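You operate a simulated robot arm through the tools that you are given. There is no shell and no other tool. Be economical: measure what you need, move in short steps, check, and stop when the job is done.

Carry out the task below with a simulated two-armed robot. There is one attempt and no reset: what you move stays moved.

JOB
Fetch the rinse cup and set it on the white bench. Take the felt ring on the blue bench and put it away on the top of the long green table. Open the yellow drawer, take the brass carrier and put it in the inside of the yellow drawer and shut the drawer again. Take the blue coil and leave it on the wooden bench. The order is free. Set down upright: rinse cup.

Only the result counts: the job must be done as asked and must still hold three seconds after the hand-in. Knocking over, shifting, dropping, spilling or breaking anything else fails it.

ROBOT AND FRAMES
Two 6-joint arms with fingered hands on one trunk, on a base that drives. Base frame: it is fixed to the floor where the robot stands at the start and does not move with it; the origin is under the middle of the robot, x ahead of it, y to its left, z up; the surface under the hand at the start is at about z = 820. Lengths are in mm, angles in rad, forces in N, time in s.
The left shoulder is at the start at [21, 170, 1475], the right one opposite. With the tool pointing down near the work surface each hand reaches from about 380 to 660 mm from the robot's upright axis, wherever it stands, measured 20 degrees to its own side. Places, roughly: blue coil [500, -2750, 750]; brass carrier (5x5x4 cm) [-1300, -1600, 800]; felt ring (4x4x2 cm) [-1200, -1000, 800]; inside of the yellow drawer [-1700, -3200, 600]; rinse cup (6x6x7 cm) [700, -100, 800]; top of the long green table [-1400, 2900, 800]; white bench [600, -4900, 800]; wooden bench [600, -7400, 800]; yellow drawer [-1600, -3200, 600]. Payload 4.4 kg a hand.
The tool frame of a hand sits at the grasp point between the pads (the TCP): z along the fingers, y along the line on which they close. The tips reach 33 mm beyond it. The gripper opens to 164 mm. The gripper's body begins 93 mm behind the TCP. The gripper is a hand of 5 fingers: y runs from the thumb to the fingers, the wrist lies at [0, 0, -257] in the tool frame.
Orientation is that of the tool frame in the base frame, as [roll, pitch, yaw] about the fixed x, y, z axes, in that order (R = Rz(yaw) Ry(pitch) Rx(roll)). With the fingers straight down and closing along the base's y, the tool's x points along the base's -x, its y along +y and its z along -z.

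CONTROLS
- The arms move only by the tool play_rows. It takes "left_series", "right_series" or both (then of equal length, played together; a hand with none holds still); each is one flat list of numbers, 6 for each row, row after row: the shift along the base's x, y, z in mm, then the turn, a rotation vector about the base's x, y, z in rad. In form: [dx, dy, dz, wx, wy, wz, dx, dy, dz, wx, wy, wz, ...]. A call has 1 to 12 rows; each row shifts and turns the commanded pose from where the row before left it. A row lasts 0.2 s, in which the tool goes at most 50 mm and 0.15 rad; a call with a longer step from one row to the next is refused whole. A pose out of reach is approached as far as the arm can. The call stops where the force on the tool passes 40 N (or 10 N more than at its start, if that is more) or the arm is blocked; 0.2 s more then pass. In this call time passes only in rows, and 0.2 s behind the last. The reply holds the time, the measured pose of the TCP, the force on the tool along the base axes, the opening and the grip force, in the units named above and with some noise, with the torque about the TCP (base axes, N m) and any sound that the robot's microphone picked up.
- Cameras (640 x 400 px; columns grow to the right, rows downward): "scene" is now at [85.6, -10.3, 1633.1]; the picture's right is [-0.20, -0.98, 0.00], its down [-0.73, 0.15, -0.66] and it looks along [0.65, -0.13, -0.75] (base axes); focal length 293 px, centre (320, 200). "left" rides on the left gripper at [-93, -1, -124] in its tool frame; the picture's right is [0.01, -1.00, 0.00], its down [0.80, 0.01, -0.60] and it looks along [0.60, 0.01, 0.80] (tool axes); focal length 275 px, centre (320, 200). "right" rides on the right gripper at [93, -1, -124] in its tool frame; the picture's right is [0.01, 1.00, 0.00], its down [-0.80, 0.01, -0.60] and it looks along [-0.60, 0.01, 0.80] (tool axes); focal length 275 px, centre (320, 200). There is no depth. A picture from a camera that has moved, and an enlarged one, comes with that camera's place and axes in the base frame and with its lens. The place of the scene camera against the robot may be out by one fixed shift of up to 12 mm in any direction.
- grab_frame(camera): a new picture of that camera. The clock stands still meanwhile.
- slide_trunk(by): slides the trunk up (or, below 0, down) by that many mm; the arms and the scene camera ride with it, the base frame stays. It gives what a move gives, with no picture.
- roll_base(legs): drives the robot by 1 to 6 legs, each [ahead, left, turn to the left] in mm, mm and rad, along the robot's own axes; the way and the turn of a leg run together, so that a leg with both is an arc; at most 1500 mm and 3.142 rad a leg. The arms and the cameras ride along, it lands a little off, and it stops where it bumps. It gives what a move gives.
- curl_fingers(fingers, thumb_bend, hand): sets how far each is bent, from 0 (flat) to 1 (curled in); at 0.3 the hand is open as for a grip, at 0.7 the pads meet at the TCP. One left out holds its place. A second passes; each finger stops where it meets its share of the squeeze, and holds until it gets a number again. It is the only way to open and close the hand. It gives what a move gives, with no picture; readings hold the bend of each and the force on the fingers (four entries, about 0 where the hand has none), thumb and palm.
- aim_head(pan, tilt): turns the head with the scene camera to pan (to the left, within 1.501 rad either way) and tilt (down, from -0.506 to 1.204), counted from straight ahead of the robot. It gives what a move gives.
- enlarge(camera, box): a new picture of the part [left, top, right, bottom] of that camera's present view, enlarged. The clock stands still meanwhile.
- finish_job(): hands the job in; it is judged then, once.

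Work in short steps. Places have to be worked out from the pictures, the camera data and where the tool is seen: move nearer, look again, correct. Check each grasp and each placing, and mend what went wrong. You have 165 turns and 118 pictures in all, those below and enlarged ones among them. Open the grippers and draw the arms clear of the work before you hand the job in, unless the task says otherwise; then end with one line.

The tools are called after "Emit:" as a command line: name --argument value ..., lists and objects as JSON in quotes. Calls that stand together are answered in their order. play_rows: Moves the arms, as the interface text tells. Its arguments: {"type":"object","properties":{"left_series":{"type":"array","items":{"type":"number"}},"right_series":{"type":"array","items":{"type":"number"}}},"required":[]} The other tools are called the same way: slide_trunk (by) slides the trunk up or down; curl_fingers (fingers, thumb_bend, hand) moves the fingers one by one; roll_base (legs) drives the base; aim_head (pan, tilt) turns the head that bears the scene camera; grab_frame (camera) takes a picture; enlarge (camera, box) takes an enlarged picture of a part of a camera's view; finish_job () hands the job in.

At the start:

```text
time_s: 0.0
left_ee_pos: [609.0, 168.5, 1106.3]
left_tcp_rot: [-3.141, -0.001, -3.139]
left_ft_force: [-1.2, -0.1, -0.1]
left_torque: [0.0, 0.01, 0.01]
left_width: 164.2
left_gripper_force: 0.1
left_shape: jaw
left_bend: [0.3, 0.3]
left_finger forces: [0.1, 0.1, 0.0, 0.0, 0.0, 0.0]
right_ee_pos: [576.2, -340.4, 1100.7]
right_tcp_rot: [-3.14, 0.0, 3.141]
right_ft_force: [-0.2, -0.1, -0.2]
right_torque: [0.0, -0.01, 0.03]
right_width: 163.8
right_gripper_force: 0.0
right_shape: jaw
right_bend: [0.3, 0.3]
right_finger forces: [0.0, 0.0, 0.0, 0.0, 0.1, 0.0]
trunk travel left (down, up): [-727.0, 15.0]
robot x, y, heading: [-0.6, 1.1, -0.002]
head pan, tilt: [-0.202, 0.848]
```

scene: 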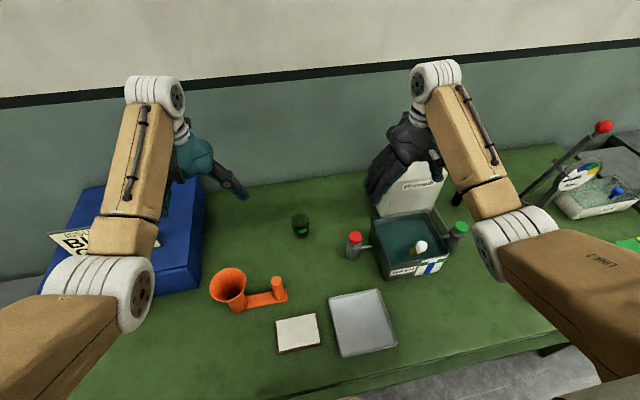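
right: 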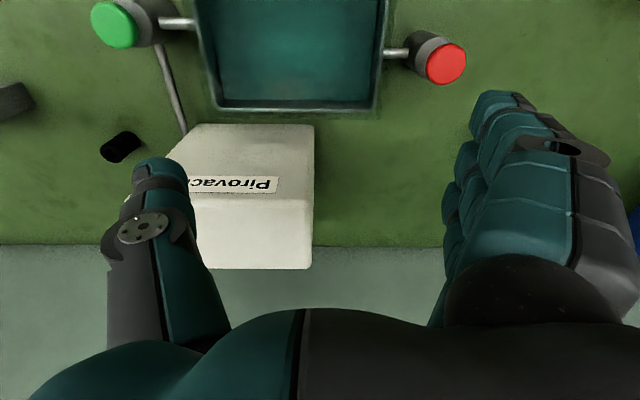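
left: 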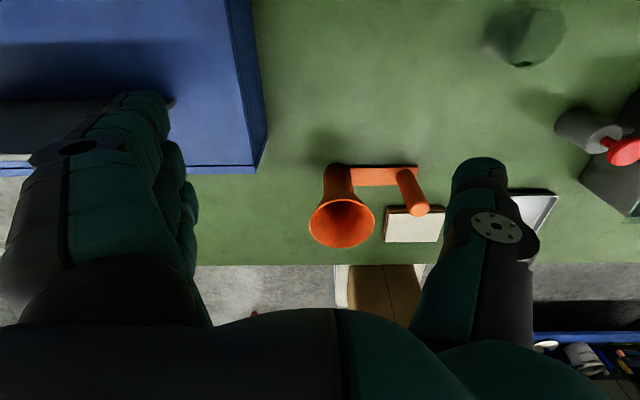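

I look more closely at the dark green object near the expected cup place.

Emit:
enlarge --camera "scene" --box '[240, 180, 400, 280]'

```text
4.00 times, centred on (320, 230) of scene
camera zoom: at [85.6, -10.3, 1633.1], right [-0.2, -0.98, 0.0], down [-0.73, 0.15, -0.66], along [0.65, -0.13, -0.75], focal length 1172 px, centre (320, 80)
```

zoom: 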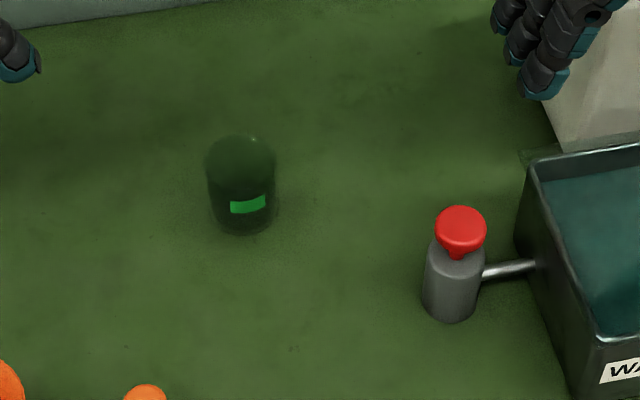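

The cup's rim and base back-project to about [657, -60], standing at z 820-890. I move the right hand above it while high, and pull the left hand up and out of the way.

Emit:
play_rows --right_series '[10, 35, 0, 0, 0, 0, 10, 35, 0, 0, 0, 0, 10, 35, 0, 0, 0, 0, 10, 35, 0, 0, 0, 0, 10, 35, 0, 0, 0, 0, 10, 35, 0, 0, 0, 0, 10, 35, 0, 0, 0, 0, 11, 35, 0, 0, 0, 0]' --left_series '[-20, 12, 25, 0, 0, 0, -20, 12, 25, 0, 0, 0, -20, 12, 25, 0, 0, 0, -20, 12, 25, 0, 0, 0, -20, 12, 25, 0, 0, 0, -20, 12, 25, 0, 0, 0, -20, 12, 25, 0, 0, 0, -20, 12, 25, 0, 0, 0]'

Emit:
slide_trunk --by -110

Emit:
grab_frame --camera "right"

Emit:
grab_frame --camera "scene"

```text
time_s: 1.8
left_ee_pos: [642.1, 278.3, 1158.8]
left_tcp_rot: [-3.14, 0.0, -3.14]
left_ft_force: [0.7, 0.7, -0.4]
left_torque: [-0.08, -0.02, 0.03]
left_width: 163.8
left_gripper_force: 0.2
left_shape: jaw
left_bend: [0.3, 0.3]
left_finger forces: [0.0, 0.1, 0.0, 0.1, 0.0, 0.0]
left hand out of reach, approached as far as the arm can: row 1, 2, 3, 4, 5, 6, 7, 8
right_ee_pos: [658.3, -57.2, 1100.1]
right_tcp_rot: [-3.14, 0.0, 3.141]
right_ft_force: [0.4, -0.4, -0.6]
right_torque: [-0.06, 0.05, 0.01]
right_width: 163.9
right_gripper_force: 0.0
right_shape: jaw
right_bend: [0.3, 0.3]
right_finger forces: [0.0, 0.1, 0.0, 0.1, 0.0, 0.0]
trunk travel left (down, up): [-727.0, 15.0]
robot x, y, heading: [-1.2, 0.6, 0.001]
head pan, tilt: [-0.202, 0.848]
```

```text
time_s: 3.2
left_ee_pos: [642.7, 276.9, 1048.5]
left_tcp_rot: [3.142, -0.001, -3.138]
left_ft_force: [-10.1, -0.4, 2.7]
left_torque: [0.18, 0.07, 0.89]
left_width: 164.1
left_gripper_force: 0.0
left_shape: jaw
left_bend: [0.3, 0.3]
left_finger forces: [0.0, 0.0, 0.0, 10.2, 0.0, 0.0]
right_ee_pos: [656.9, -60.2, 990.0]
right_tcp_rot: [3.141, 0.003, -3.141]
right_ft_force: [0.3, -0.4, 0.7]
right_torque: [-0.01, -0.01, 0.01]
right_width: 163.9
right_gripper_force: 0.1
right_shape: jaw
right_bend: [0.3, 0.3]
right_finger forces: [0.1, 0.1, 0.0, 0.1, 0.0, 0.1]
trunk travel left (down, up): [-617.0, 125.0]
robot x, y, heading: [1.2, -1.4, 0.002]
head pan, tilt: [-0.202, 0.848]
```

```text
113 pictures are left
camera right: at [562.7, -62.2, 1115.9], right [-0.01, 1.0, 0.0], down [0.8, 0.01, 0.6], along [0.6, 0.01, -0.8], focal length 275 px, centre (320, 200)
```

right: 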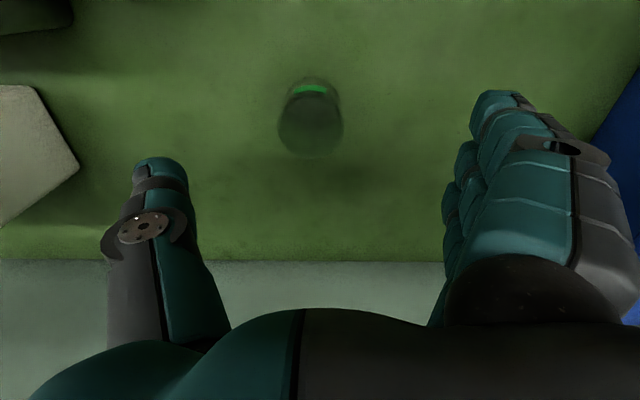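

```text
112 pictures are left
camera scene: at [85.1, -10.1, 1523.3], right [-0.2, -0.98, 0.0], down [-0.73, 0.15, -0.66], along [0.65, -0.13, -0.75], focal length 293 px, centre (320, 200)
```

scene: 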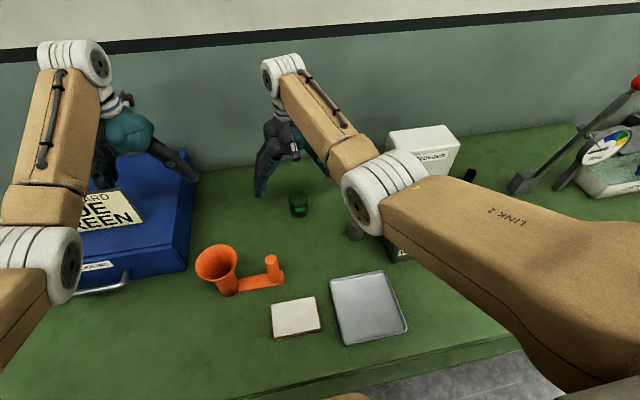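

The right hand camera puts the cup at about [654, -66]; the left hand's fingers are touching something (10 N), so I back it off toward the robot first.

Emit:
play_rows --left_series '[-10, 0, 0, 0, 0, 0, -20, 0, 0, 0, 0, 0, -20, 0, 0, 0, 0, 0]' --right_series '[-1, -3, 0, 0, 0, 0, -1, -3, 0, 0, 0, 0, 0, 0, 0, 0, 0, 0]'

Emit:
grab_frame --camera "left"

```text
time_s: 4.0
left_ee_pos: [639.1, 277.6, 1034.9]
left_tcp_rot: [-3.141, 0.036, 3.126]
left_ft_force: [14.0, -1.1, 1.5]
left_torque: [0.12, 0.24, -1.07]
left_width: 164.1
left_gripper_force: 0.0
left_shape: jaw
left_bend: [0.3, 0.3]
left_finger forces: [0.0, 0.1, 14.4, 0.9, 0.1, 0.0]
left hand out of reach, approached as far as the arm can: row 1, 2, 3
right_ee_pos: [656.2, -66.9, 989.0]
right_tcp_rot: [-3.138, -0.002, 3.14]
right_ft_force: [-0.9, -0.3, -0.3]
right_torque: [-0.05, -0.06, -0.01]
right_width: 163.4
right_gripper_force: 0.1
right_shape: jaw
right_bend: [0.3, 0.3]
right_finger forces: [0.1, 0.0, 0.0, 0.0, 0.1, 0.0]
trunk travel left (down, up): [-617.0, 125.0]
robot x, y, heading: [-0.5, -1.9, 0.001]
head pan, tilt: [-0.202, 0.848]
stopped in row 3 (left hand): the force on the tool passed its limit at 48 N (the readings are from after the stop); the commanded pose is now the measured one
```

```text
111 pictures are left
camera left: at [727.3, 275.3, 1161.7], right [-0.03, -1.0, 0.0], down [-0.82, 0.02, 0.57], along [-0.57, 0.01, -0.82], focal length 275 px, centre (320, 200)
```

left: 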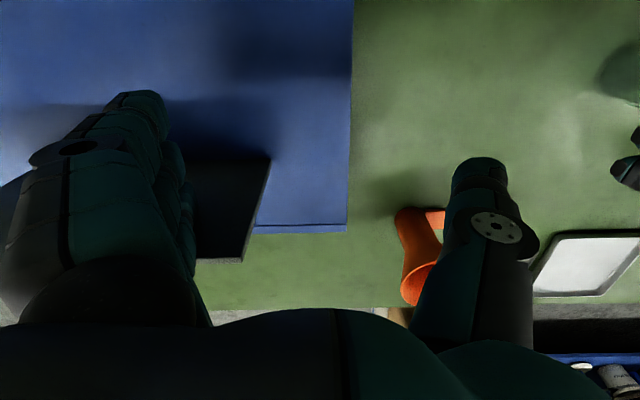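

I check what the left fingers are touching before moving further.

Emit:
enlarge --camera "scene" --box '[40, 110, 240, 310]'

```text
2.00 times, centred on (140, 210) of scene
camera zoom: at [88.5, -9.1, 1522.9], right [-0.2, -0.98, 0.0], down [-0.73, 0.15, -0.66], along [0.65, -0.14, -0.75], focal length 586 px, centre (680, 180)
```

zoom: 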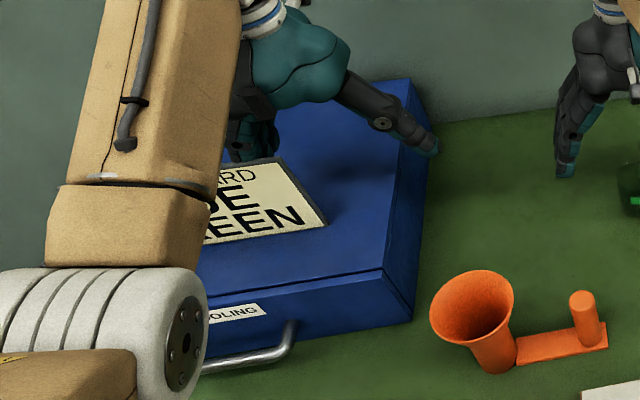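

The left fingers have straddled the sign on the blue box; I lift straight up with the trunk to free it.

Emit:
slide_trunk --by 120

Emit:
grab_frame --camera "left"

Emit:
grab_frame --camera "scene"

```text
time_s: 5.5
left_ee_pos: [635.4, 278.5, 1153.4]
left_tcp_rot: [3.141, 0.027, 3.13]
left_ft_force: [-0.5, -0.4, -0.3]
left_torque: [0.01, 0.0, 0.01]
left_width: 163.8
left_gripper_force: 0.0
left_shape: jaw
left_bend: [0.3, 0.3]
left_finger forces: [0.0, 0.0, 0.0, 0.0, 0.0, 0.0]
right_ee_pos: [655.9, -68.4, 1108.2]
right_tcp_rot: [3.141, -0.002, 3.14]
right_ft_force: [-0.3, -0.4, -0.3]
right_torque: [0.02, 0.05, 0.01]
right_width: 163.9
right_gripper_force: 0.0
right_shape: jaw
right_bend: [0.3, 0.3]
right_finger forces: [0.0, 0.0, 0.0, 0.1, 0.0, 0.0]
trunk travel left (down, up): [-737.0, 5.0]
robot x, y, heading: [-1.1, 2.9, -0.001]
head pan, tilt: [-0.202, 0.848]
```

```text
109 pictures are left
camera left: at [725.6, 275.8, 1279.8], right [-0.02, -1.0, 0.0], down [-0.82, 0.02, 0.58], along [-0.58, 0.01, -0.82], focal length 275 px, centre (320, 200)
```

left: 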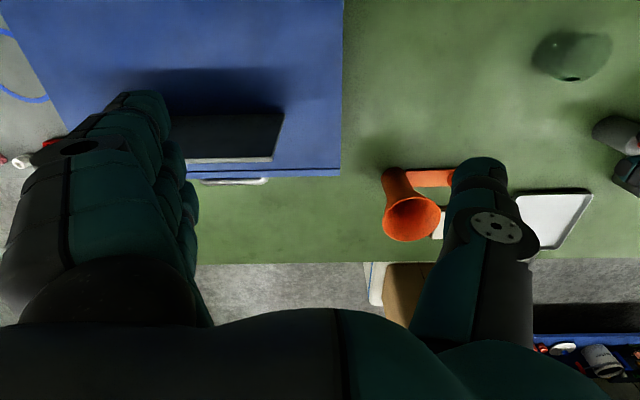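

```text
108 pictures are left
camera scene: at [86.4, -10.1, 1643.0], right [-0.2, -0.98, 0.0], down [-0.73, 0.15, -0.66], along [0.65, -0.13, -0.75], focal length 293 px, centre (320, 200)
```

scene: 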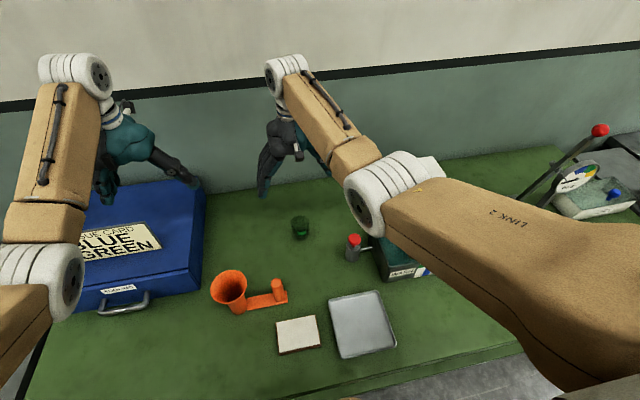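

The sign still stands and the left hand is free. I tilt the right hand 0.5 rad (fingers forward) to gain reach, then descend to just above the cup without the trunk.

Emit:
play_rows --right_series '[0, 0, 0, 0, -0.125, 0, 0, 0, 0, 0, -0.125, 0, 0, 0, 0, 0, -0.125, 0, 0, 0, 0, 0, -0.125, 0, 0, 0, -30, 0, 0, 0, 0, 0, -30, 0, 0, 0, 0, 0, -30, 0, 0, 0, 0, 0, -30, 0, 0, 0]'

Emit:
grab_frame --camera "right"

```text
time_s: 7.3
left_ee_pos: [635.9, 278.6, 1154.4]
left_tcp_rot: [-3.141, 0.027, 3.129]
left_ft_force: [-0.7, 0.4, 0.8]
left_torque: [0.01, -0.01, -0.02]
left_width: 163.9
left_gripper_force: 0.1
left_shape: jaw
left_bend: [0.3, 0.3]
left_finger forces: [0.0, 0.0, 0.0, 0.0, 0.0, 0.0]
right_ee_pos: [663.9, -77.2, 996.2]
right_tcp_rot: [-3.125, 0.513, -3.141]
right_ft_force: [-0.7, -0.5, -0.3]
right_torque: [-0.03, -0.03, 0.01]
right_width: 164.0
right_gripper_force: 0.0
right_shape: jaw
right_bend: [0.3, 0.3]
right_finger forces: [0.1, 0.0, 0.0, 0.0, 0.1, 0.0]
trunk travel left (down, up): [-737.0, 5.0]
robot x, y, heading: [1.7, 1.0, -0.002]
head pan, tilt: [-0.202, 0.848]
```

```text
107 pictures are left
camera right: at [521.9, -78.0, 1058.4], right [0.0, 1.0, -0.02], down [0.4, 0.02, 0.92], along [0.92, 0.0, -0.4], focal length 275 px, centre (320, 200)
```

right: 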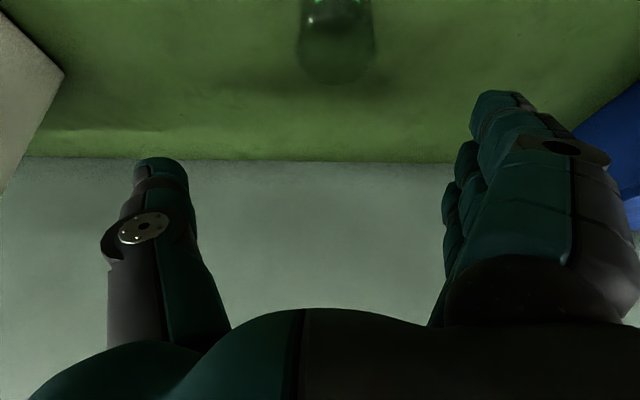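

Cup seen about at [657, -68]; I correct by (-8, +9) and descend to z ≈ 862.

Emit:
play_rows --right_series '[-4, 5, -5, 0, 0, 0, -4, 4, -30, 0, 0, 0, 0, 0, -30, 0, 0, 0, 0, 0, -30, 0, 0, 0, 0, 0, -25, 0, 0, 0, 0, 0, -14, 0, 0, 0]'

Emit:
grab_frame --camera "right"

Emit:
enlarge --camera "scene" --box '[200, 140, 400, 265]'

```text
time_s: 8.9
left_ee_pos: [634.9, 277.6, 1154.1]
left_tcp_rot: [-3.141, 0.03, 3.13]
left_ft_force: [0.5, 0.5, 0.6]
left_torque: [-0.05, 0.06, -0.01]
left_width: 163.7
left_gripper_force: 0.0
left_shape: jaw
left_bend: [0.3, 0.3]
left_finger forces: [0.0, 0.0, 0.0, 0.1, 0.1, 0.1]
right_ee_pos: [654.9, -52.7, 866.1]
right_tcp_rot: [3.13, 0.522, 3.133]
right_ft_force: [-6.9, -2.4, 20.4]
right_torque: [2.07, 0.93, 0.81]
right_width: 164.1
right_gripper_force: 0.0
right_shape: jaw
right_bend: [0.28, 0.3]
right_finger forces: [20.6, 0.0, 0.0, 0.0, 0.0, 0.0]
trunk travel left (down, up): [-737.0, 5.0]
robot x, y, heading: [0.6, -3.3, -0.002]
head pan, tilt: [-0.202, 0.848]
stopped in row 6 (right hand): the force on the tool passed its limit at 48 N (the readings are from after the stop); the commanded pose is now the measured one
```

```text
106 pictures are left
camera right: at [513.2, -55.9, 928.7], right [-0.01, 1.0, 0.0], down [0.4, 0.0, 0.92], along [0.92, 0.01, -0.4], focal length 275 px, centre (320, 200)
```

right: 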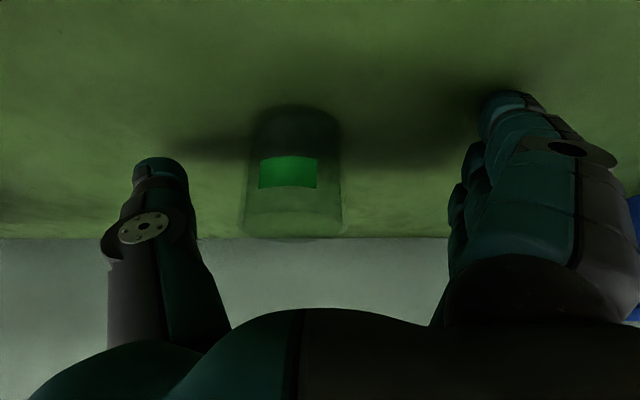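

```text
3.20 times, centred on (300, 202) of scene
camera zoom: at [84.7, -9.8, 1643.2], right [-0.2, -0.98, 0.0], down [-0.73, 0.15, -0.66], along [0.65, -0.14, -0.75], focal length 938 px, centre (384, 192)
```

zoom: 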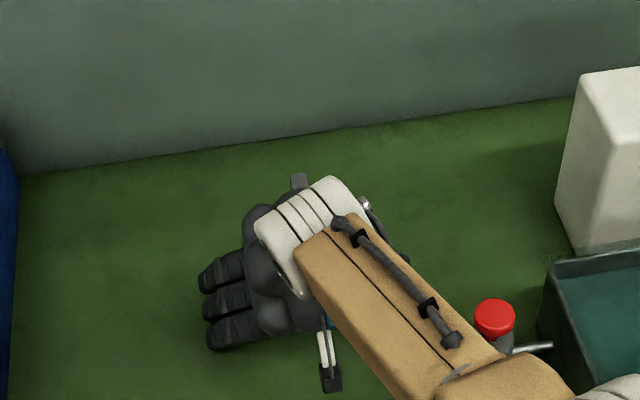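

A finger tip has just touched the table; I rise 12 mm and recentre on the cup at y ≈ -67, then close gently.

Emit:
play_rows --right_series '[0, 0, 12, 0, 0, 0, -1, -8, 0, 0, 0, 0, 0, -6, 0, 0, 0, 0]'

Emit:
curl_fingers --hand "right" --fingers 0.45 --thumb_bend 0.45

Emit:
grab_frame --camera "right"

```text
time_s: 9.7
left_ee_pos: [635.6, 277.5, 1154.3]
left_tcp_rot: [3.141, 0.028, 3.129]
left_ft_force: [-0.4, -0.2, -0.2]
left_torque: [-0.01, 0.02, 0.0]
left_width: 163.8
left_gripper_force: 0.1
left_shape: jaw
left_bend: [0.3, 0.3]
left_finger forces: [0.0, 0.0, 0.0, 0.1, 0.1, 0.1]
right_ee_pos: [652.3, -68.8, 873.5]
right_tcp_rot: [3.132, 0.513, 3.136]
right_ft_force: [0.8, -0.2, 0.5]
right_torque: [0.01, 0.02, 0.02]
right_width: 163.9
right_gripper_force: 0.0
right_shape: jaw
right_bend: [0.3, 0.3]
right_finger forces: [0.0, 0.1, 0.0, 0.1, 0.0, 0.0]
trunk travel left (down, up): [-737.0, 5.0]
robot x, y, heading: [2.0, 2.6, -0.002]
head pan, tilt: [-0.202, 0.848]
```

```text
time_s: 10.7
left_ee_pos: [634.8, 277.6, 1155.6]
left_tcp_rot: [-3.141, 0.029, 3.129]
left_ft_force: [-0.4, -0.2, 0.0]
left_torque: [-0.02, 0.02, 0.01]
left_width: 164.0
left_gripper_force: 0.1
left_shape: jaw
left_bend: [0.3, 0.3]
left_finger forces: [0.0, 0.0, 0.0, 0.1, 0.0, 0.1]
right_ee_pos: [653.9, -68.1, 878.0]
right_tcp_rot: [3.129, 0.522, 3.133]
right_ft_force: [4.9, 4.3, 18.9]
right_torque: [1.71, 0.19, -0.47]
right_width: 123.3
right_gripper_force: 9.2
right_shape: fingers
right_bend: [0.44, 0.45]
right_finger forces: [19.4, 0.1, 0.0, 0.0, 0.0, 0.0]
trunk travel left (down, up): [-737.0, 5.0]
robot x, y, heading: [-1.5, -1.5, -0.001]
head pan, tilt: [-0.202, 0.848]
```

```text
104 pictures are left
camera right: at [511.3, -70.4, 939.7], right [-0.01, 1.0, 0.0], down [0.4, 0.0, 0.92], along [0.92, 0.01, -0.4], focal length 275 px, centre (320, 200)
```

right: 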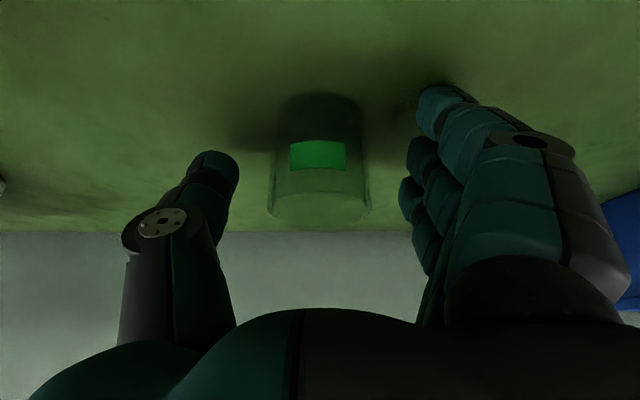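

Curling drives the lowest finger into the table because of the tilt; I rise, reduce the tilt to 0.25 rad and come back down to z ≈ 874.

Emit:
play_rows --right_series '[0, 0, 25, 0, 0, 0, 0, 0, 0, 0, 0.135, 0, 0, 0, 0, 0, 0.135, 0, 0, 0, 0, 0, 0, 0]'

Emit:
grab_frame --camera "right"

```text
time_s: 11.7
left_ee_pos: [634.6, 277.8, 1154.6]
left_tcp_rot: [-3.14, 0.029, 3.131]
left_ft_force: [0.0, -0.5, 0.0]
left_torque: [0.03, -0.02, 0.01]
left_width: 163.7
left_gripper_force: 0.1
left_shape: jaw
left_bend: [0.3, 0.3]
left_finger forces: [0.0, 0.0, 0.1, 0.1, 0.0, 0.0]
right_ee_pos: [651.4, -70.9, 899.7]
right_tcp_rot: [3.133, 0.243, 3.137]
right_ft_force: [-1.0, -0.6, -0.6]
right_torque: [0.0, -0.03, -0.04]
right_width: 120.5
right_gripper_force: 0.0
right_shape: fingers
right_bend: [0.45, 0.45]
right_finger forces: [0.1, 0.0, 0.0, 0.0, 0.0, 0.0]
trunk travel left (down, up): [-737.0, 5.0]
robot x, y, heading: [-2.7, 1.1, 0.004]
head pan, tilt: [-0.202, 0.848]
```

```text
103 pictures are left
camera right: at [531.2, -72.0, 998.7], right [-0.01, 1.0, 0.0], down [0.63, 0.0, 0.77], along [0.77, 0.01, -0.63], focal length 275 px, centre (320, 200)
```

right: 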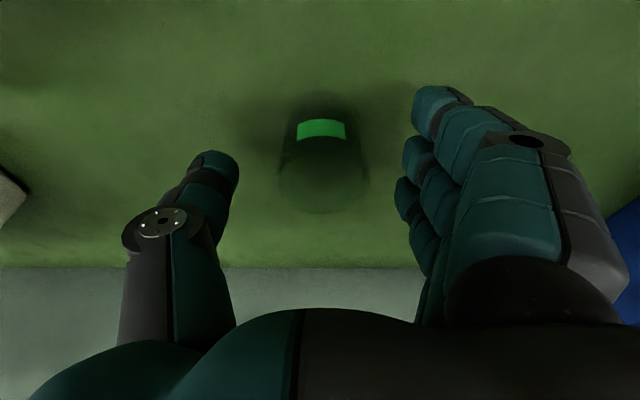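

Cup is centred at about [648, -69], TCP above it; I lower to z ≈ 873 and close.

Emit:
play_rows --right_series '[-1, 0, -14, 0, 0, 0, -1, 0, -13, 0, 0, 0]'

Emit:
curl_fingers --hand "right" --fingers 0.55 --thumb_bend 0.55

Emit:
grab_frame --camera "right"

```text
time_s: 12.3
left_ee_pos: [635.9, 277.8, 1155.1]
left_tcp_rot: [-3.141, 0.028, 3.131]
left_ft_force: [-0.1, 0.0, 0.7]
left_torque: [0.04, -0.01, -0.01]
left_width: 163.5
left_gripper_force: 0.0
left_shape: jaw
left_bend: [0.3, 0.3]
left_finger forces: [0.0, 0.0, 0.0, 0.0, 0.0, 0.0]
right_ee_pos: [648.7, -71.4, 874.7]
right_tcp_rot: [3.135, 0.245, 3.135]
right_ft_force: [-0.1, 0.3, 0.3]
right_torque: [0.01, 0.01, 0.02]
right_width: 120.3
right_gripper_force: 0.0
right_shape: fingers
right_bend: [0.45, 0.45]
right_finger forces: [0.0, 0.0, 0.1, 0.1, 0.0, 0.1]
right hand out of reach, approached as far as the arm can: row 2
trunk travel left (down, up): [-737.0, 5.0]
robot x, y, heading: [-0.3, 1.6, -0.002]
head pan, tilt: [-0.202, 0.848]
```

```text
time_s: 13.3
left_ee_pos: [635.2, 278.2, 1153.7]
left_tcp_rot: [3.14, 0.029, 3.129]
left_ft_force: [-1.1, 0.8, 0.4]
left_torque: [0.01, 0.0, 0.02]
left_width: 163.6
left_gripper_force: 0.2
left_shape: jaw
left_bend: [0.3, 0.3]
left_finger forces: [0.1, 0.0, 0.1, 0.0, 0.0, 0.1]
right_ee_pos: [649.0, -71.9, 874.4]
right_tcp_rot: [3.135, 0.244, 3.137]
right_ft_force: [0.4, -0.2, 0.5]
right_torque: [-0.03, -0.01, 0.03]
right_width: 81.1
right_gripper_force: 0.1
right_shape: fingers
right_bend: [0.55, 0.55]
right_finger forces: [0.0, 0.0, 0.1, 0.0, 0.0, 0.1]
trunk travel left (down, up): [-737.0, 5.0]
robot x, y, heading: [-3.3, 2.4, -0.004]
head pan, tilt: [-0.202, 0.848]
```

```text
102 pictures are left
camera right: at [528.6, -74.2, 973.0], right [-0.01, 1.0, 0.0], down [0.63, 0.0, 0.78], along [0.78, 0.01, -0.63], focal length 275 px, centre (320, 200)
```

right: 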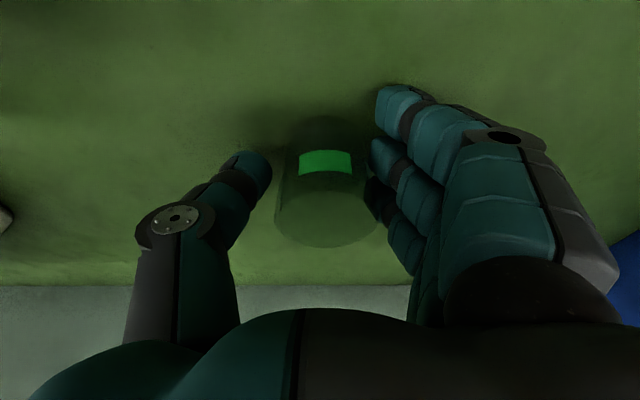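

Well centred; I close fully on the cup.

Emit:
curl_fingers --hand "right" --fingers 0.68 --thumb_bend 0.68

Emit:
grab_frame --camera "right"

```text
time_s: 14.3
left_ee_pos: [634.3, 278.4, 1153.8]
left_tcp_rot: [-3.139, 0.029, 3.13]
left_ft_force: [1.3, -0.7, 0.2]
left_torque: [-0.02, 0.0, 0.02]
left_width: 163.9
left_gripper_force: 0.1
left_shape: jaw
left_bend: [0.3, 0.3]
left_finger forces: [0.0, 0.0, 0.1, 0.0, 0.0, 0.0]
right_ee_pos: [648.8, -72.5, 874.5]
right_tcp_rot: [3.134, 0.245, 3.137]
right_ft_force: [0.3, 0.1, 0.3]
right_torque: [0.0, 0.01, -0.02]
right_width: 70.2
right_gripper_force: 26.3
right_shape: fingers
right_bend: [0.62, 0.59]
right_finger forces: [0.1, 1.2, 25.8, 0.0, 26.9, 0.0]
trunk travel left (down, up): [-737.0, 5.0]
robot x, y, heading: [-0.2, -0.6, -0.001]
head pan, tilt: [-0.202, 0.848]
```

```text
101 pictures are left
camera right: at [528.7, -74.1, 973.0], right [-0.01, 1.0, 0.0], down [0.63, 0.0, 0.78], along [0.78, 0.01, -0.63], focal length 275 px, centre (320, 200)
```

right: 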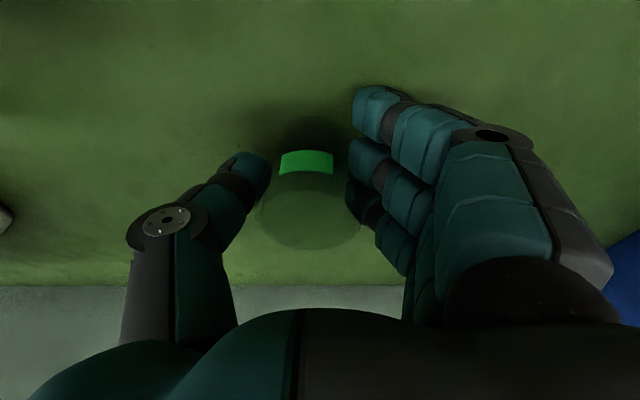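

Gripped at about 26 N with 70 mm width. I lift 80 mm and check.

Emit:
play_rows --right_series '[0, 0, 10, 0, 0, 0, 0, 0, 15, 0, 0, 0, 0, 0, 25, 0, 0, 0, 0, 0, 30, 0, 0, 0]'

Emit:
grab_frame --camera "right"

```text
time_s: 15.3
left_ee_pos: [635.1, 277.1, 1154.9]
left_tcp_rot: [3.142, 0.028, 3.13]
left_ft_force: [0.4, -0.6, 0.2]
left_torque: [-0.01, -0.01, 0.0]
left_width: 163.8
left_gripper_force: 0.1
left_shape: jaw
left_bend: [0.3, 0.3]
left_finger forces: [0.1, 0.0, 0.1, 0.0, 0.0, 0.0]
right_ee_pos: [647.9, -73.1, 955.2]
right_tcp_rot: [3.135, 0.243, 3.136]
right_ft_force: [-0.2, 0.7, 0.6]
right_torque: [0.0, 0.0, -0.01]
right_width: 70.1
right_gripper_force: 27.0
right_shape: fingers
right_bend: [0.62, 0.59]
right_finger forces: [0.1, 1.2, 25.5, 0.0, 26.6, 0.1]
trunk travel left (down, up): [-737.0, 5.0]
robot x, y, heading: [-0.2, -1.7, -0.004]
head pan, tilt: [-0.202, 0.848]
```

```text
100 pictures are left
camera right: at [527.6, -74.6, 1053.1], right [-0.01, 1.0, 0.0], down [0.63, 0.0, 0.77], along [0.77, 0.01, -0.63], focal length 275 px, centre (320, 200)
```

right: 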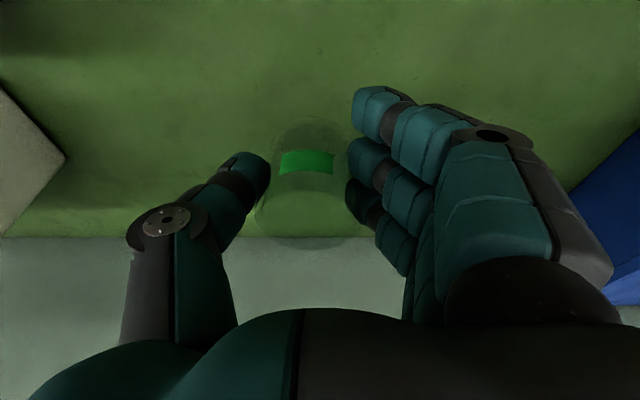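

The cup is held upright. I raise it to about 1100 and look to the right along the travel path.

Emit:
play_rows --right_series '[0, 0, 30, 0, 0, 0, 0, 0, 40, 0, 0, 0, 0, 0, 40, 0, 0, 0, 0, 0, 30, 0, 0, 0]'

Emit:
aim_head --pan -1.45 --tilt 0.35

Emit:
grab_frame --camera "scene"

```text
time_s: 16.3
left_ee_pos: [636.0, 278.1, 1154.7]
left_tcp_rot: [3.141, 0.029, 3.128]
left_ft_force: [-0.2, -0.3, 0.5]
left_torque: [0.02, 0.01, 0.01]
left_width: 164.1
left_gripper_force: 0.0
left_shape: jaw
left_bend: [0.3, 0.3]
left_finger forces: [0.0, 0.1, 0.0, 0.0, 0.1, 0.0]
right_ee_pos: [648.6, -73.0, 1095.2]
right_tcp_rot: [3.132, 0.243, 3.137]
right_ft_force: [0.0, 0.1, 0.0]
right_torque: [0.02, 0.03, 0.0]
right_width: 70.1
right_gripper_force: 26.6
right_shape: fingers
right_bend: [0.62, 0.59]
right_finger forces: [0.0, 1.3, 25.5, 0.0, 26.6, 0.0]
trunk travel left (down, up): [-737.0, 5.0]
robot x, y, heading: [-1.8, -2.4, -0.001]
head pan, tilt: [-0.202, 0.848]
```

```text
time_s: 17.8
left_ee_pos: [634.6, 278.1, 1154.8]
left_tcp_rot: [-3.141, 0.029, 3.131]
left_ft_force: [-0.1, -0.1, 0.0]
left_torque: [0.01, -0.01, 0.02]
left_width: 164.0
left_gripper_force: 0.1
left_shape: jaw
left_bend: [0.3, 0.3]
left_finger forces: [0.1, 0.1, 0.0, 0.0, 0.0, 0.0]
right_ee_pos: [649.2, -73.8, 1093.6]
right_tcp_rot: [3.136, 0.244, 3.136]
right_ft_force: [0.0, -0.5, -1.5]
right_torque: [0.01, 0.0, -0.02]
right_width: 70.2
right_gripper_force: 26.5
right_shape: fingers
right_bend: [0.62, 0.59]
right_finger forces: [0.1, 1.1, 25.6, 0.0, 26.7, 0.0]
trunk travel left (down, up): [-737.0, 5.0]
robot x, y, heading: [1.5, -0.4, -0.006]
head pan, tilt: [-1.45, 0.351]
```

```text
99 pictures are left
camera scene: at [20.3, -86.8, 1686.6], right [-0.99, -0.12, 0.0], down [-0.04, 0.34, -0.94], along [0.11, -0.93, -0.34], focal length 293 px, centre (320, 200)
```

scene: 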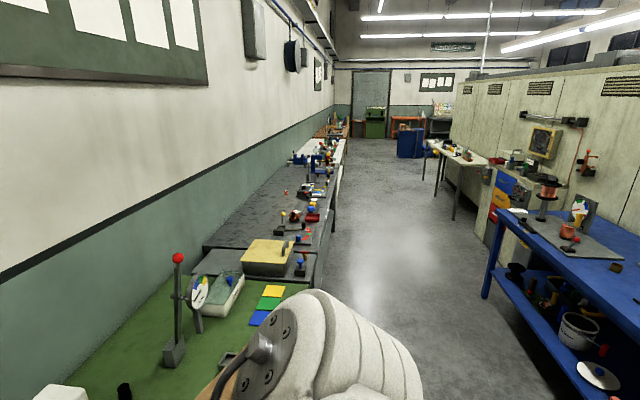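

The corridor is clear. I back off 450 mm and strafe right along the wall bench to near the blue coil, head aimed forward.

Emit:
roll_base --legs '[[-450, 0, 0], [0, -1450, 0], [0, -1450, 0]]'

Emit:
aim_head --pan 0.1 --tilt 0.6

Emit:
grab_frame --camera "scene"

```text
time_s: 34.1
left_ee_pos: [155.5, -2646.6, 1154.9]
left_tcp_rot: [-3.141, 0.029, 3.114]
left_ft_force: [0.8, 0.2, -0.6]
left_torque: [0.05, -0.01, 0.02]
left_width: 163.9
left_gripper_force: 0.1
left_shape: jaw
left_bend: [0.3, 0.3]
left_finger forces: [0.0, 0.0, 0.1, 0.1, 0.0, 0.0]
right_ee_pos: [163.6, -2997.9, 1094.3]
right_tcp_rot: [3.133, 0.245, 3.119]
right_ft_force: [-0.4, 0.0, -0.9]
right_torque: [0.04, -0.03, -0.01]
right_width: 70.1
right_gripper_force: 26.4
right_shape: fingers
right_bend: [0.62, 0.59]
right_finger forces: [0.2, 1.2, 25.5, 0.1, 26.4, 0.0]
trunk travel left (down, up): [-737.0, 5.0]
robot x, y, heading: [-482.7, -2914.2, -0.014]
head pan, tilt: [-1.45, 0.351]
```

```text
time_s: 35.8
left_ee_pos: [155.5, -2647.4, 1154.4]
left_tcp_rot: [3.141, 0.028, 3.113]
left_ft_force: [0.0, -0.3, -0.7]
left_torque: [-0.01, -0.02, 0.04]
left_width: 164.2
left_gripper_force: 0.0
left_shape: jaw
left_bend: [0.3, 0.3]
left_finger forces: [0.1, 0.0, 0.0, 0.0, 0.0, 0.0]
right_ee_pos: [163.8, -2998.3, 1094.9]
right_tcp_rot: [3.136, 0.244, 3.119]
right_ft_force: [0.4, 0.2, -1.1]
right_torque: [0.02, 0.01, -0.02]
right_width: 70.2
right_gripper_force: 26.1
right_shape: fingers
right_bend: [0.62, 0.59]
right_finger forces: [0.1, 1.2, 25.5, 0.0, 26.5, 0.1]
trunk travel left (down, up): [-737.0, 5.0]
robot x, y, heading: [-484.4, -2913.3, -0.018]
head pan, tilt: [0.099, 0.6]
```

```text
98 pictures are left
camera scene: at [-386.8, -2902.9, 1663.8], right [0.08, -1.0, 0.0], down [-0.56, -0.05, -0.82], along [0.82, 0.07, -0.57], focal length 293 px, centre (320, 200)
```

scene: 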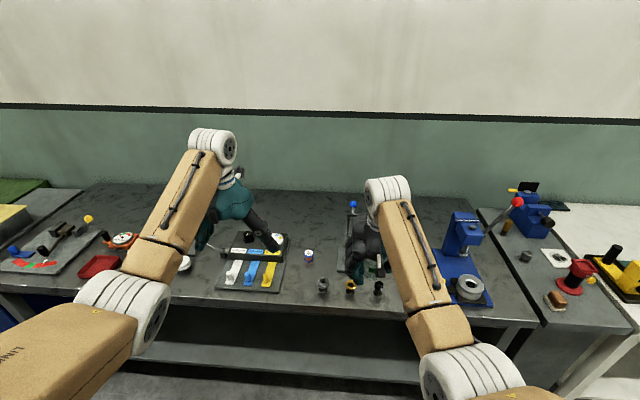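

The expected coil position projects to about (301, 257); I zoom on the small item there.

Emit:
enlarge --camera "scene" --box '[210, 195, 410, 320]'

```text
3.20 times, centred on (310, 258) of scene
camera zoom: at [-386.8, -2902.9, 1663.8], right [0.08, -1.0, 0.0], down [-0.56, -0.05, -0.82], along [0.82, 0.07, -0.57], focal length 938 px, centre (352, 16)
```

zoom: 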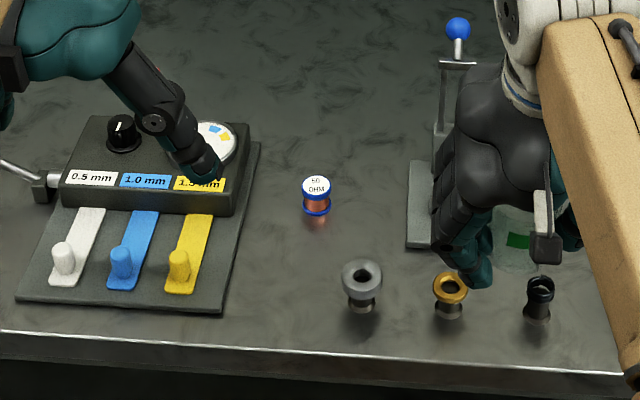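

The blue coil ("50 OHM") lies at about [504, -2781]. I drive ahead 500 mm with the bench edge still clear so it comes within the left hand's reach.

Emit:
roll_base --legs '[[300, -60, 0.018], [190, 0, 0]]'

Emit:
grab_frame --camera "left"

Emit:
grab_frame --camera "scene"

```text
time_s: 39.0
left_ee_pos: [640.9, -2699.5, 1153.8]
left_tcp_rot: [-3.141, 0.029, 3.131]
left_ft_force: [0.3, 0.5, -0.5]
left_torque: [-0.01, 0.01, 0.04]
left_width: 163.9
left_gripper_force: 0.0
left_shape: jaw
left_bend: [0.3, 0.3]
left_finger forces: [0.0, 0.0, 0.1, 0.0, 0.0, 0.0]
right_ee_pos: [655.4, -3049.8, 1094.2]
right_tcp_rot: [3.135, 0.243, 3.136]
right_ft_force: [-0.2, -0.7, -0.6]
right_torque: [0.01, 0.1, 0.03]
right_width: 70.0
right_gripper_force: 26.3
right_shape: fingers
right_bend: [0.62, 0.59]
right_finger forces: [0.0, 1.2, 25.4, 0.1, 26.3, 0.0]
trunk travel left (down, up): [-737.0, 5.0]
robot x, y, heading: [8.6, -2978.9, -0.002]
head pan, tilt: [0.099, 0.6]
```

```text
96 pictures are left
camera left: at [730.8, -2700.8, 1279.7], right [-0.02, -1.0, 0.0], down [-0.82, 0.02, 0.58], along [-0.58, 0.01, -0.82], focal length 275 px, centre (320, 200)
```

left: 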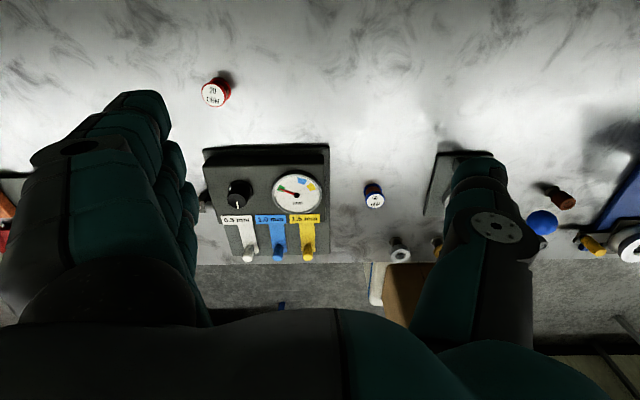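

```text
95 pictures are left
camera scene: at [103.7, -2963.5, 1663.7], right [0.1, -0.99, 0.0], down [-0.56, -0.06, -0.82], along [0.82, 0.08, -0.57], focal length 293 px, centre (320, 200)
```

scene: 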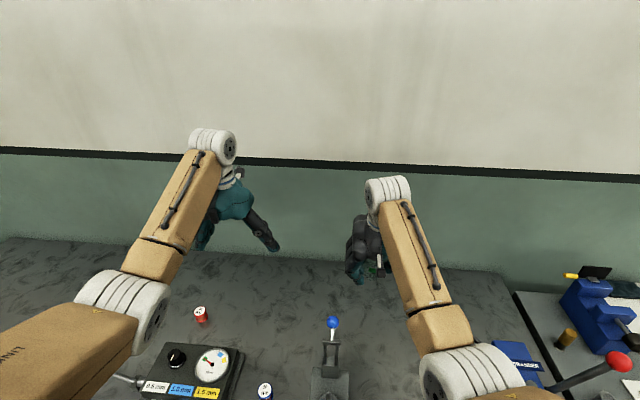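

Combining the two views, the coil's top is at about [426, -2797, 850] (bench ~810). A gauge device is close on its left, so I half-close the left hand and move it above the coil.

Emit:
curl_fingers --hand "left" --fingers 0.52 --thumb_bend 0.52

Emit:
play_rows --left_series '[-20, -12, -30, 0, 0, 0, -26, -12, -30, 0, 0, 0, -28, -12, -25, 0, 0, 0, -28, -12, -25, 0, 0, 0, -28, -12, -25, 0, 0, 0, -28, -12, -25, 0, 0, 0, -28, -12, -20, 0, 0, 0, -28, -12, -10, 0, 0, 0]'

Emit:
grab_frame --camera "left"

```text
time_s: 40.0
left_ee_pos: [640.6, -2698.7, 1155.2]
left_tcp_rot: [-3.141, 0.029, 3.132]
left_ft_force: [-0.6, -0.1, -0.3]
left_torque: [0.02, 0.02, 0.0]
left_width: 93.1
left_gripper_force: 0.1
left_shape: fingers
left_bend: [0.52, 0.52]
left_finger forces: [0.0, 0.0, 0.0, 0.1, 0.0, 0.0]
right_ee_pos: [654.3, -3049.0, 1094.3]
right_tcp_rot: [3.135, 0.244, 3.138]
right_ft_force: [-0.1, -0.7, -0.3]
right_torque: [0.0, -0.03, -0.01]
right_width: 70.1
right_gripper_force: 26.5
right_shape: fingers
right_bend: [0.62, 0.59]
right_finger forces: [0.0, 1.3, 25.6, 0.0, 26.4, 0.1]
trunk travel left (down, up): [-737.0, 5.0]
robot x, y, heading: [5.6, -2981.7, 0.005]
head pan, tilt: [0.099, 0.6]
```

```text
time_s: 41.8
left_ee_pos: [424.1, -2794.8, 966.1]
left_tcp_rot: [3.139, 0.031, 3.131]
left_ft_force: [0.4, 0.2, 0.4]
left_torque: [-0.02, -0.01, -0.03]
left_width: 92.8
left_gripper_force: 0.0
left_shape: fingers
left_bend: [0.52, 0.52]
left_finger forces: [0.0, 0.0, 0.0, 0.1, 0.0, 0.0]
right_ee_pos: [652.3, -3049.3, 1094.0]
right_tcp_rot: [3.132, 0.245, 3.136]
right_ft_force: [-0.3, 0.3, 0.4]
right_torque: [0.03, -0.04, 0.03]
right_width: 69.9
right_gripper_force: 26.7
right_shape: fingers
right_bend: [0.62, 0.59]
right_finger forces: [0.0, 1.2, 25.5, 0.0, 26.3, 0.0]
trunk travel left (down, up): [-737.0, 5.0]
robot x, y, heading: [-0.0, -2975.1, -0.001]
head pan, tilt: [0.099, 0.6]
```

```text
94 pictures are left
camera left: at [514.0, -2797.9, 1091.8], right [-0.02, -1.0, 0.0], down [-0.82, 0.02, 0.57], along [-0.57, 0.01, -0.82], focal length 275 px, centre (320, 200)
```

left: 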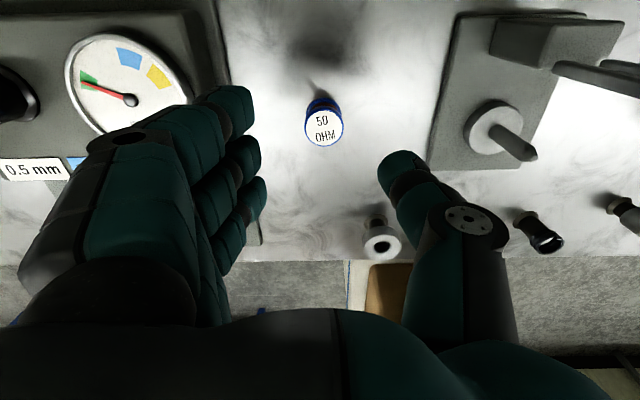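

The coil is centred at about [428, -2799]; I descend to z ≈ 860 around it.

Emit:
play_rows --left_series '[2, -2, -25, 0, 0, 0, 2, -2, -25, 0, 0, 0, 0, 0, -25, 0, 0, 0, 0, 0, -20, 0, 0, 0, 0, 0, -11, 0, 0, 0]'

Emit:
grab_frame --camera "left"

```text
time_s: 43.0
left_ee_pos: [430.0, -2799.0, 862.7]
left_tcp_rot: [3.139, 0.036, 3.131]
left_ft_force: [-2.5, 2.2, 30.6]
left_torque: [0.55, 1.16, 0.02]
left_width: 92.8
left_gripper_force: 15.2
left_shape: fingers
left_bend: [0.52, 0.52]
left_finger forces: [0.0, 0.0, 0.0, 19.9, 10.8, 0.0]
right_ee_pos: [650.6, -3049.8, 1097.5]
right_tcp_rot: [3.132, 0.246, 3.137]
right_ft_force: [-1.5, -0.1, 0.1]
right_torque: [0.01, -0.03, 0.01]
right_width: 70.0
right_gripper_force: 26.4
right_shape: fingers
right_bend: [0.62, 0.59]
right_finger forces: [0.0, 1.1, 25.4, 0.1, 26.4, 0.0]
trunk travel left (down, up): [-737.0, 5.0]
robot x, y, heading: [4.5, -2979.0, 0.0]
head pan, tilt: [0.099, 0.6]
```

```text
93 pictures are left
camera left: at [518.8, -2801.9, 989.4], right [-0.02, -1.0, 0.0], down [-0.82, 0.02, 0.57], along [-0.57, 0.01, -0.82], focal length 275 px, centre (320, 200)
```

left: 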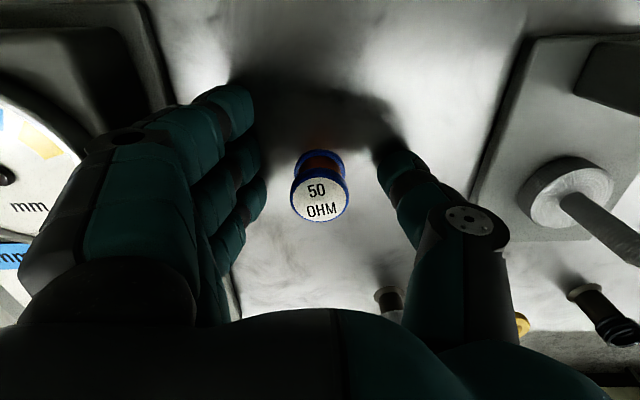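

Fingertips touch the bench (so it is at ~820); I raise 12 mm and close on the coil.

Emit:
play_rows --left_series '[0, 0, 12, 0, 0, 0]'

Emit:
curl_fingers --hand "left" --fingers 0.7 --thumb_bend 0.7

Emit:
grab_frame --camera "left"

```text
time_s: 43.4
left_ee_pos: [428.5, -2798.5, 870.3]
left_tcp_rot: [3.14, 0.027, 3.132]
left_ft_force: [-0.3, -0.4, 0.2]
left_torque: [-0.01, -0.02, -0.01]
left_width: 92.2
left_gripper_force: 0.1
left_shape: fingers
left_bend: [0.52, 0.52]
left_finger forces: [0.0, 0.0, 0.1, 0.0, 0.1, 0.0]
right_ee_pos: [653.4, -3050.0, 1093.9]
right_tcp_rot: [3.133, 0.244, 3.137]
right_ft_force: [-0.5, 0.1, -0.4]
right_torque: [0.01, -0.03, -0.02]
right_width: 70.1
right_gripper_force: 26.5
right_shape: fingers
right_bend: [0.62, 0.59]
right_finger forces: [0.0, 1.1, 25.5, 0.1, 26.5, 0.1]
trunk travel left (down, up): [-737.0, 5.0]
robot x, y, heading: [0.8, -2983.2, -0.0]
head pan, tilt: [0.099, 0.6]
```

```text
time_s: 44.4
left_ee_pos: [429.8, -2798.9, 870.9]
left_tcp_rot: [-3.141, 0.027, 3.131]
left_ft_force: [1.2, 1.2, -0.8]
left_torque: [-0.01, 0.0, -0.02]
left_width: 52.7
left_gripper_force: 19.7
left_shape: fingers
left_bend: [0.66, 0.64]
left_finger forces: [0.1, 0.1, 19.8, 0.1, 19.6, 0.0]
right_ee_pos: [653.9, -3048.3, 1095.4]
right_tcp_rot: [3.132, 0.246, 3.137]
right_ft_force: [-0.9, 0.4, -0.4]
right_torque: [0.0, -0.02, 0.02]
right_width: 70.3
right_gripper_force: 26.4
right_shape: fingers
right_bend: [0.62, 0.59]
right_finger forces: [0.1, 1.2, 25.5, 0.1, 26.4, 0.0]
trunk travel left (down, up): [-737.0, 5.0]
robot x, y, heading: [2.0, -2982.3, 0.002]
head pan, tilt: [0.099, 0.6]
```

```text
92 pictures are left
camera left: at [519.3, -2801.1, 997.2], right [-0.02, -1.0, 0.0], down [-0.82, 0.02, 0.58], along [-0.58, 0.01, -0.82], focal length 275 px, centre (320, 200)
```

left: 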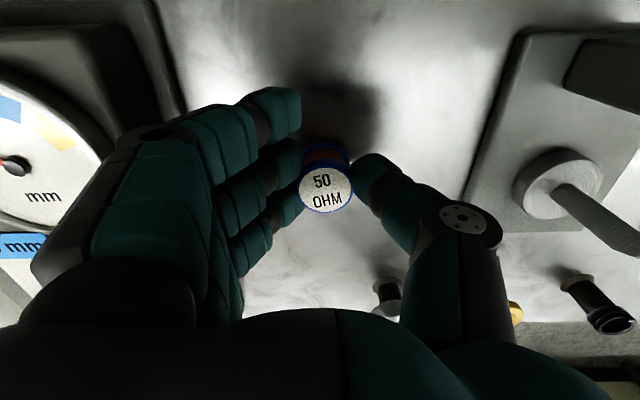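

Held at ~20 N between thumb and a finger. I lift straight up, back to travel height.

Emit:
play_rows --left_series '[0, 0, 10, 0, 0, 0, 0, 0, 20, 0, 0, 0, 0, 0, 25, 0, 0, 0, 5, 0, 25, 0, 0, 0, 10, 0, 25, 0, 0, 0, 15, 0, 25, 0, 0, 0, 20, 0, 25, 0, 0, 0, 20, 0, 25, 0, 0, 0, 20, 0, 25, 0, 0, 0, 20, 0, 25, 0, 0, 0]'

Emit:
grab_frame --camera "left"

```text
time_s: 46.6
left_ee_pos: [560.4, -2798.3, 1067.7]
left_tcp_rot: [-3.141, 0.026, 3.131]
left_ft_force: [1.0, -0.5, -1.0]
left_torque: [-0.01, 0.05, -0.04]
left_width: 52.7
left_gripper_force: 19.8
left_shape: fingers
left_bend: [0.66, 0.64]
left_finger forces: [0.0, 0.0, 19.7, 0.0, 19.5, 0.0]
left hand out of reach, approached as far as the arm can: row 8, 9, 10
right_ee_pos: [654.7, -3048.7, 1094.3]
right_tcp_rot: [3.135, 0.245, 3.139]
right_ft_force: [0.3, 0.4, -0.4]
right_torque: [0.03, 0.02, -0.03]
right_width: 70.3
right_gripper_force: 27.1
right_shape: fingers
right_bend: [0.62, 0.59]
right_finger forces: [0.0, 1.3, 25.5, 0.1, 26.4, 0.0]
trunk travel left (down, up): [-737.0, 5.0]
robot x, y, heading: [5.9, -2972.3, -0.001]
head pan, tilt: [0.099, 0.6]
```

```text
91 pictures are left
camera left: at [649.7, -2802.4, 1193.6], right [-0.02, -1.0, 0.0], down [-0.82, 0.02, 0.58], along [-0.58, 0.01, -0.82], focal length 275 px, centre (320, 200)
```

left: 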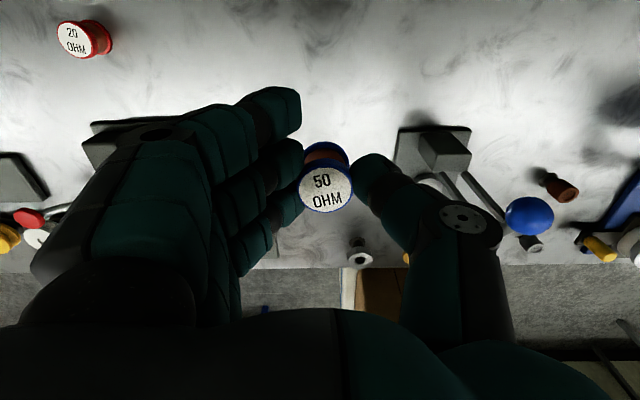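

Coil secured. I back off and strafe right to the white bench.

Emit:
roll_base --legs '[[-480, 0, 0], [0, -1000, 0], [0, -900, 0]]'

Emit:
aim_head --pan -0.1 --tilt 0.55

Emit:
grab_frame --camera "scene"

```text
time_s: 58.6
left_ee_pos: [66.7, -4713.9, 1069.1]
left_tcp_rot: [3.141, 0.029, 3.127]
left_ft_force: [-0.7, 0.2, -1.8]
left_torque: [0.0, -0.02, -0.03]
left_width: 52.6
left_gripper_force: 19.6
left_shape: fingers
left_bend: [0.66, 0.64]
left_finger forces: [0.1, 0.0, 19.7, 0.1, 19.4, 0.1]
right_ee_pos: [160.3, -4963.9, 1094.7]
right_tcp_rot: [3.132, 0.244, 3.136]
right_ft_force: [0.5, 0.6, 0.0]
right_torque: [0.0, 0.0, 0.0]
right_width: 70.0
right_gripper_force: 26.6
right_shape: fingers
right_bend: [0.62, 0.59]
right_finger forces: [0.0, 1.2, 25.5, 0.1, 26.5, 0.0]
trunk travel left (down, up): [-737.0, 5.0]
robot x, y, heading: [-485.3, -4888.8, -0.002]
head pan, tilt: [0.099, 0.6]
```

```text
time_s: 59.4
left_ee_pos: [65.8, -4713.4, 1068.2]
left_tcp_rot: [3.141, 0.029, 3.128]
left_ft_force: [0.4, -0.6, -1.4]
left_torque: [0.01, 0.01, 0.02]
left_width: 52.7
left_gripper_force: 19.4
left_shape: fingers
left_bend: [0.66, 0.64]
left_finger forces: [0.0, 0.0, 19.7, 0.0, 19.3, 0.0]
right_ee_pos: [160.6, -4964.4, 1095.2]
right_tcp_rot: [3.135, 0.246, 3.134]
right_ft_force: [-0.3, -0.2, -0.1]
right_torque: [-0.04, 0.02, 0.0]
right_width: 70.2
right_gripper_force: 26.5
right_shape: fingers
right_bend: [0.62, 0.59]
right_finger forces: [0.1, 1.3, 25.5, 0.1, 26.5, 0.0]
trunk travel left (down, up): [-737.0, 5.0]
robot x, y, heading: [-489.2, -4885.4, -0.001]
head pan, tilt: [-0.099, 0.55]
```

```text
90 pictures are left
camera scene: at [-389.7, -4893.5, 1668.3], right [-0.1, -0.99, 0.0], down [-0.52, 0.05, -0.85], along [0.85, -0.09, -0.52], focal length 293 px, centre (320, 200)
```

scene: 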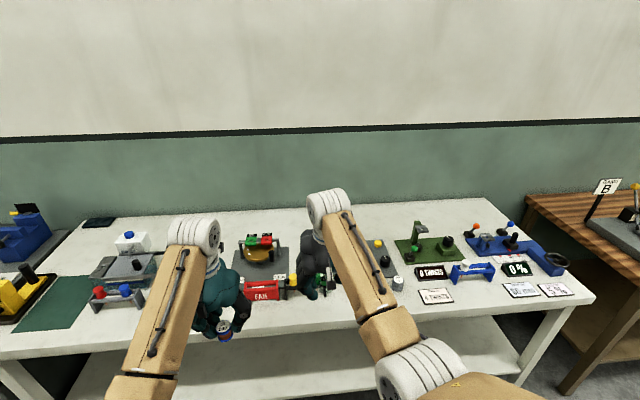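

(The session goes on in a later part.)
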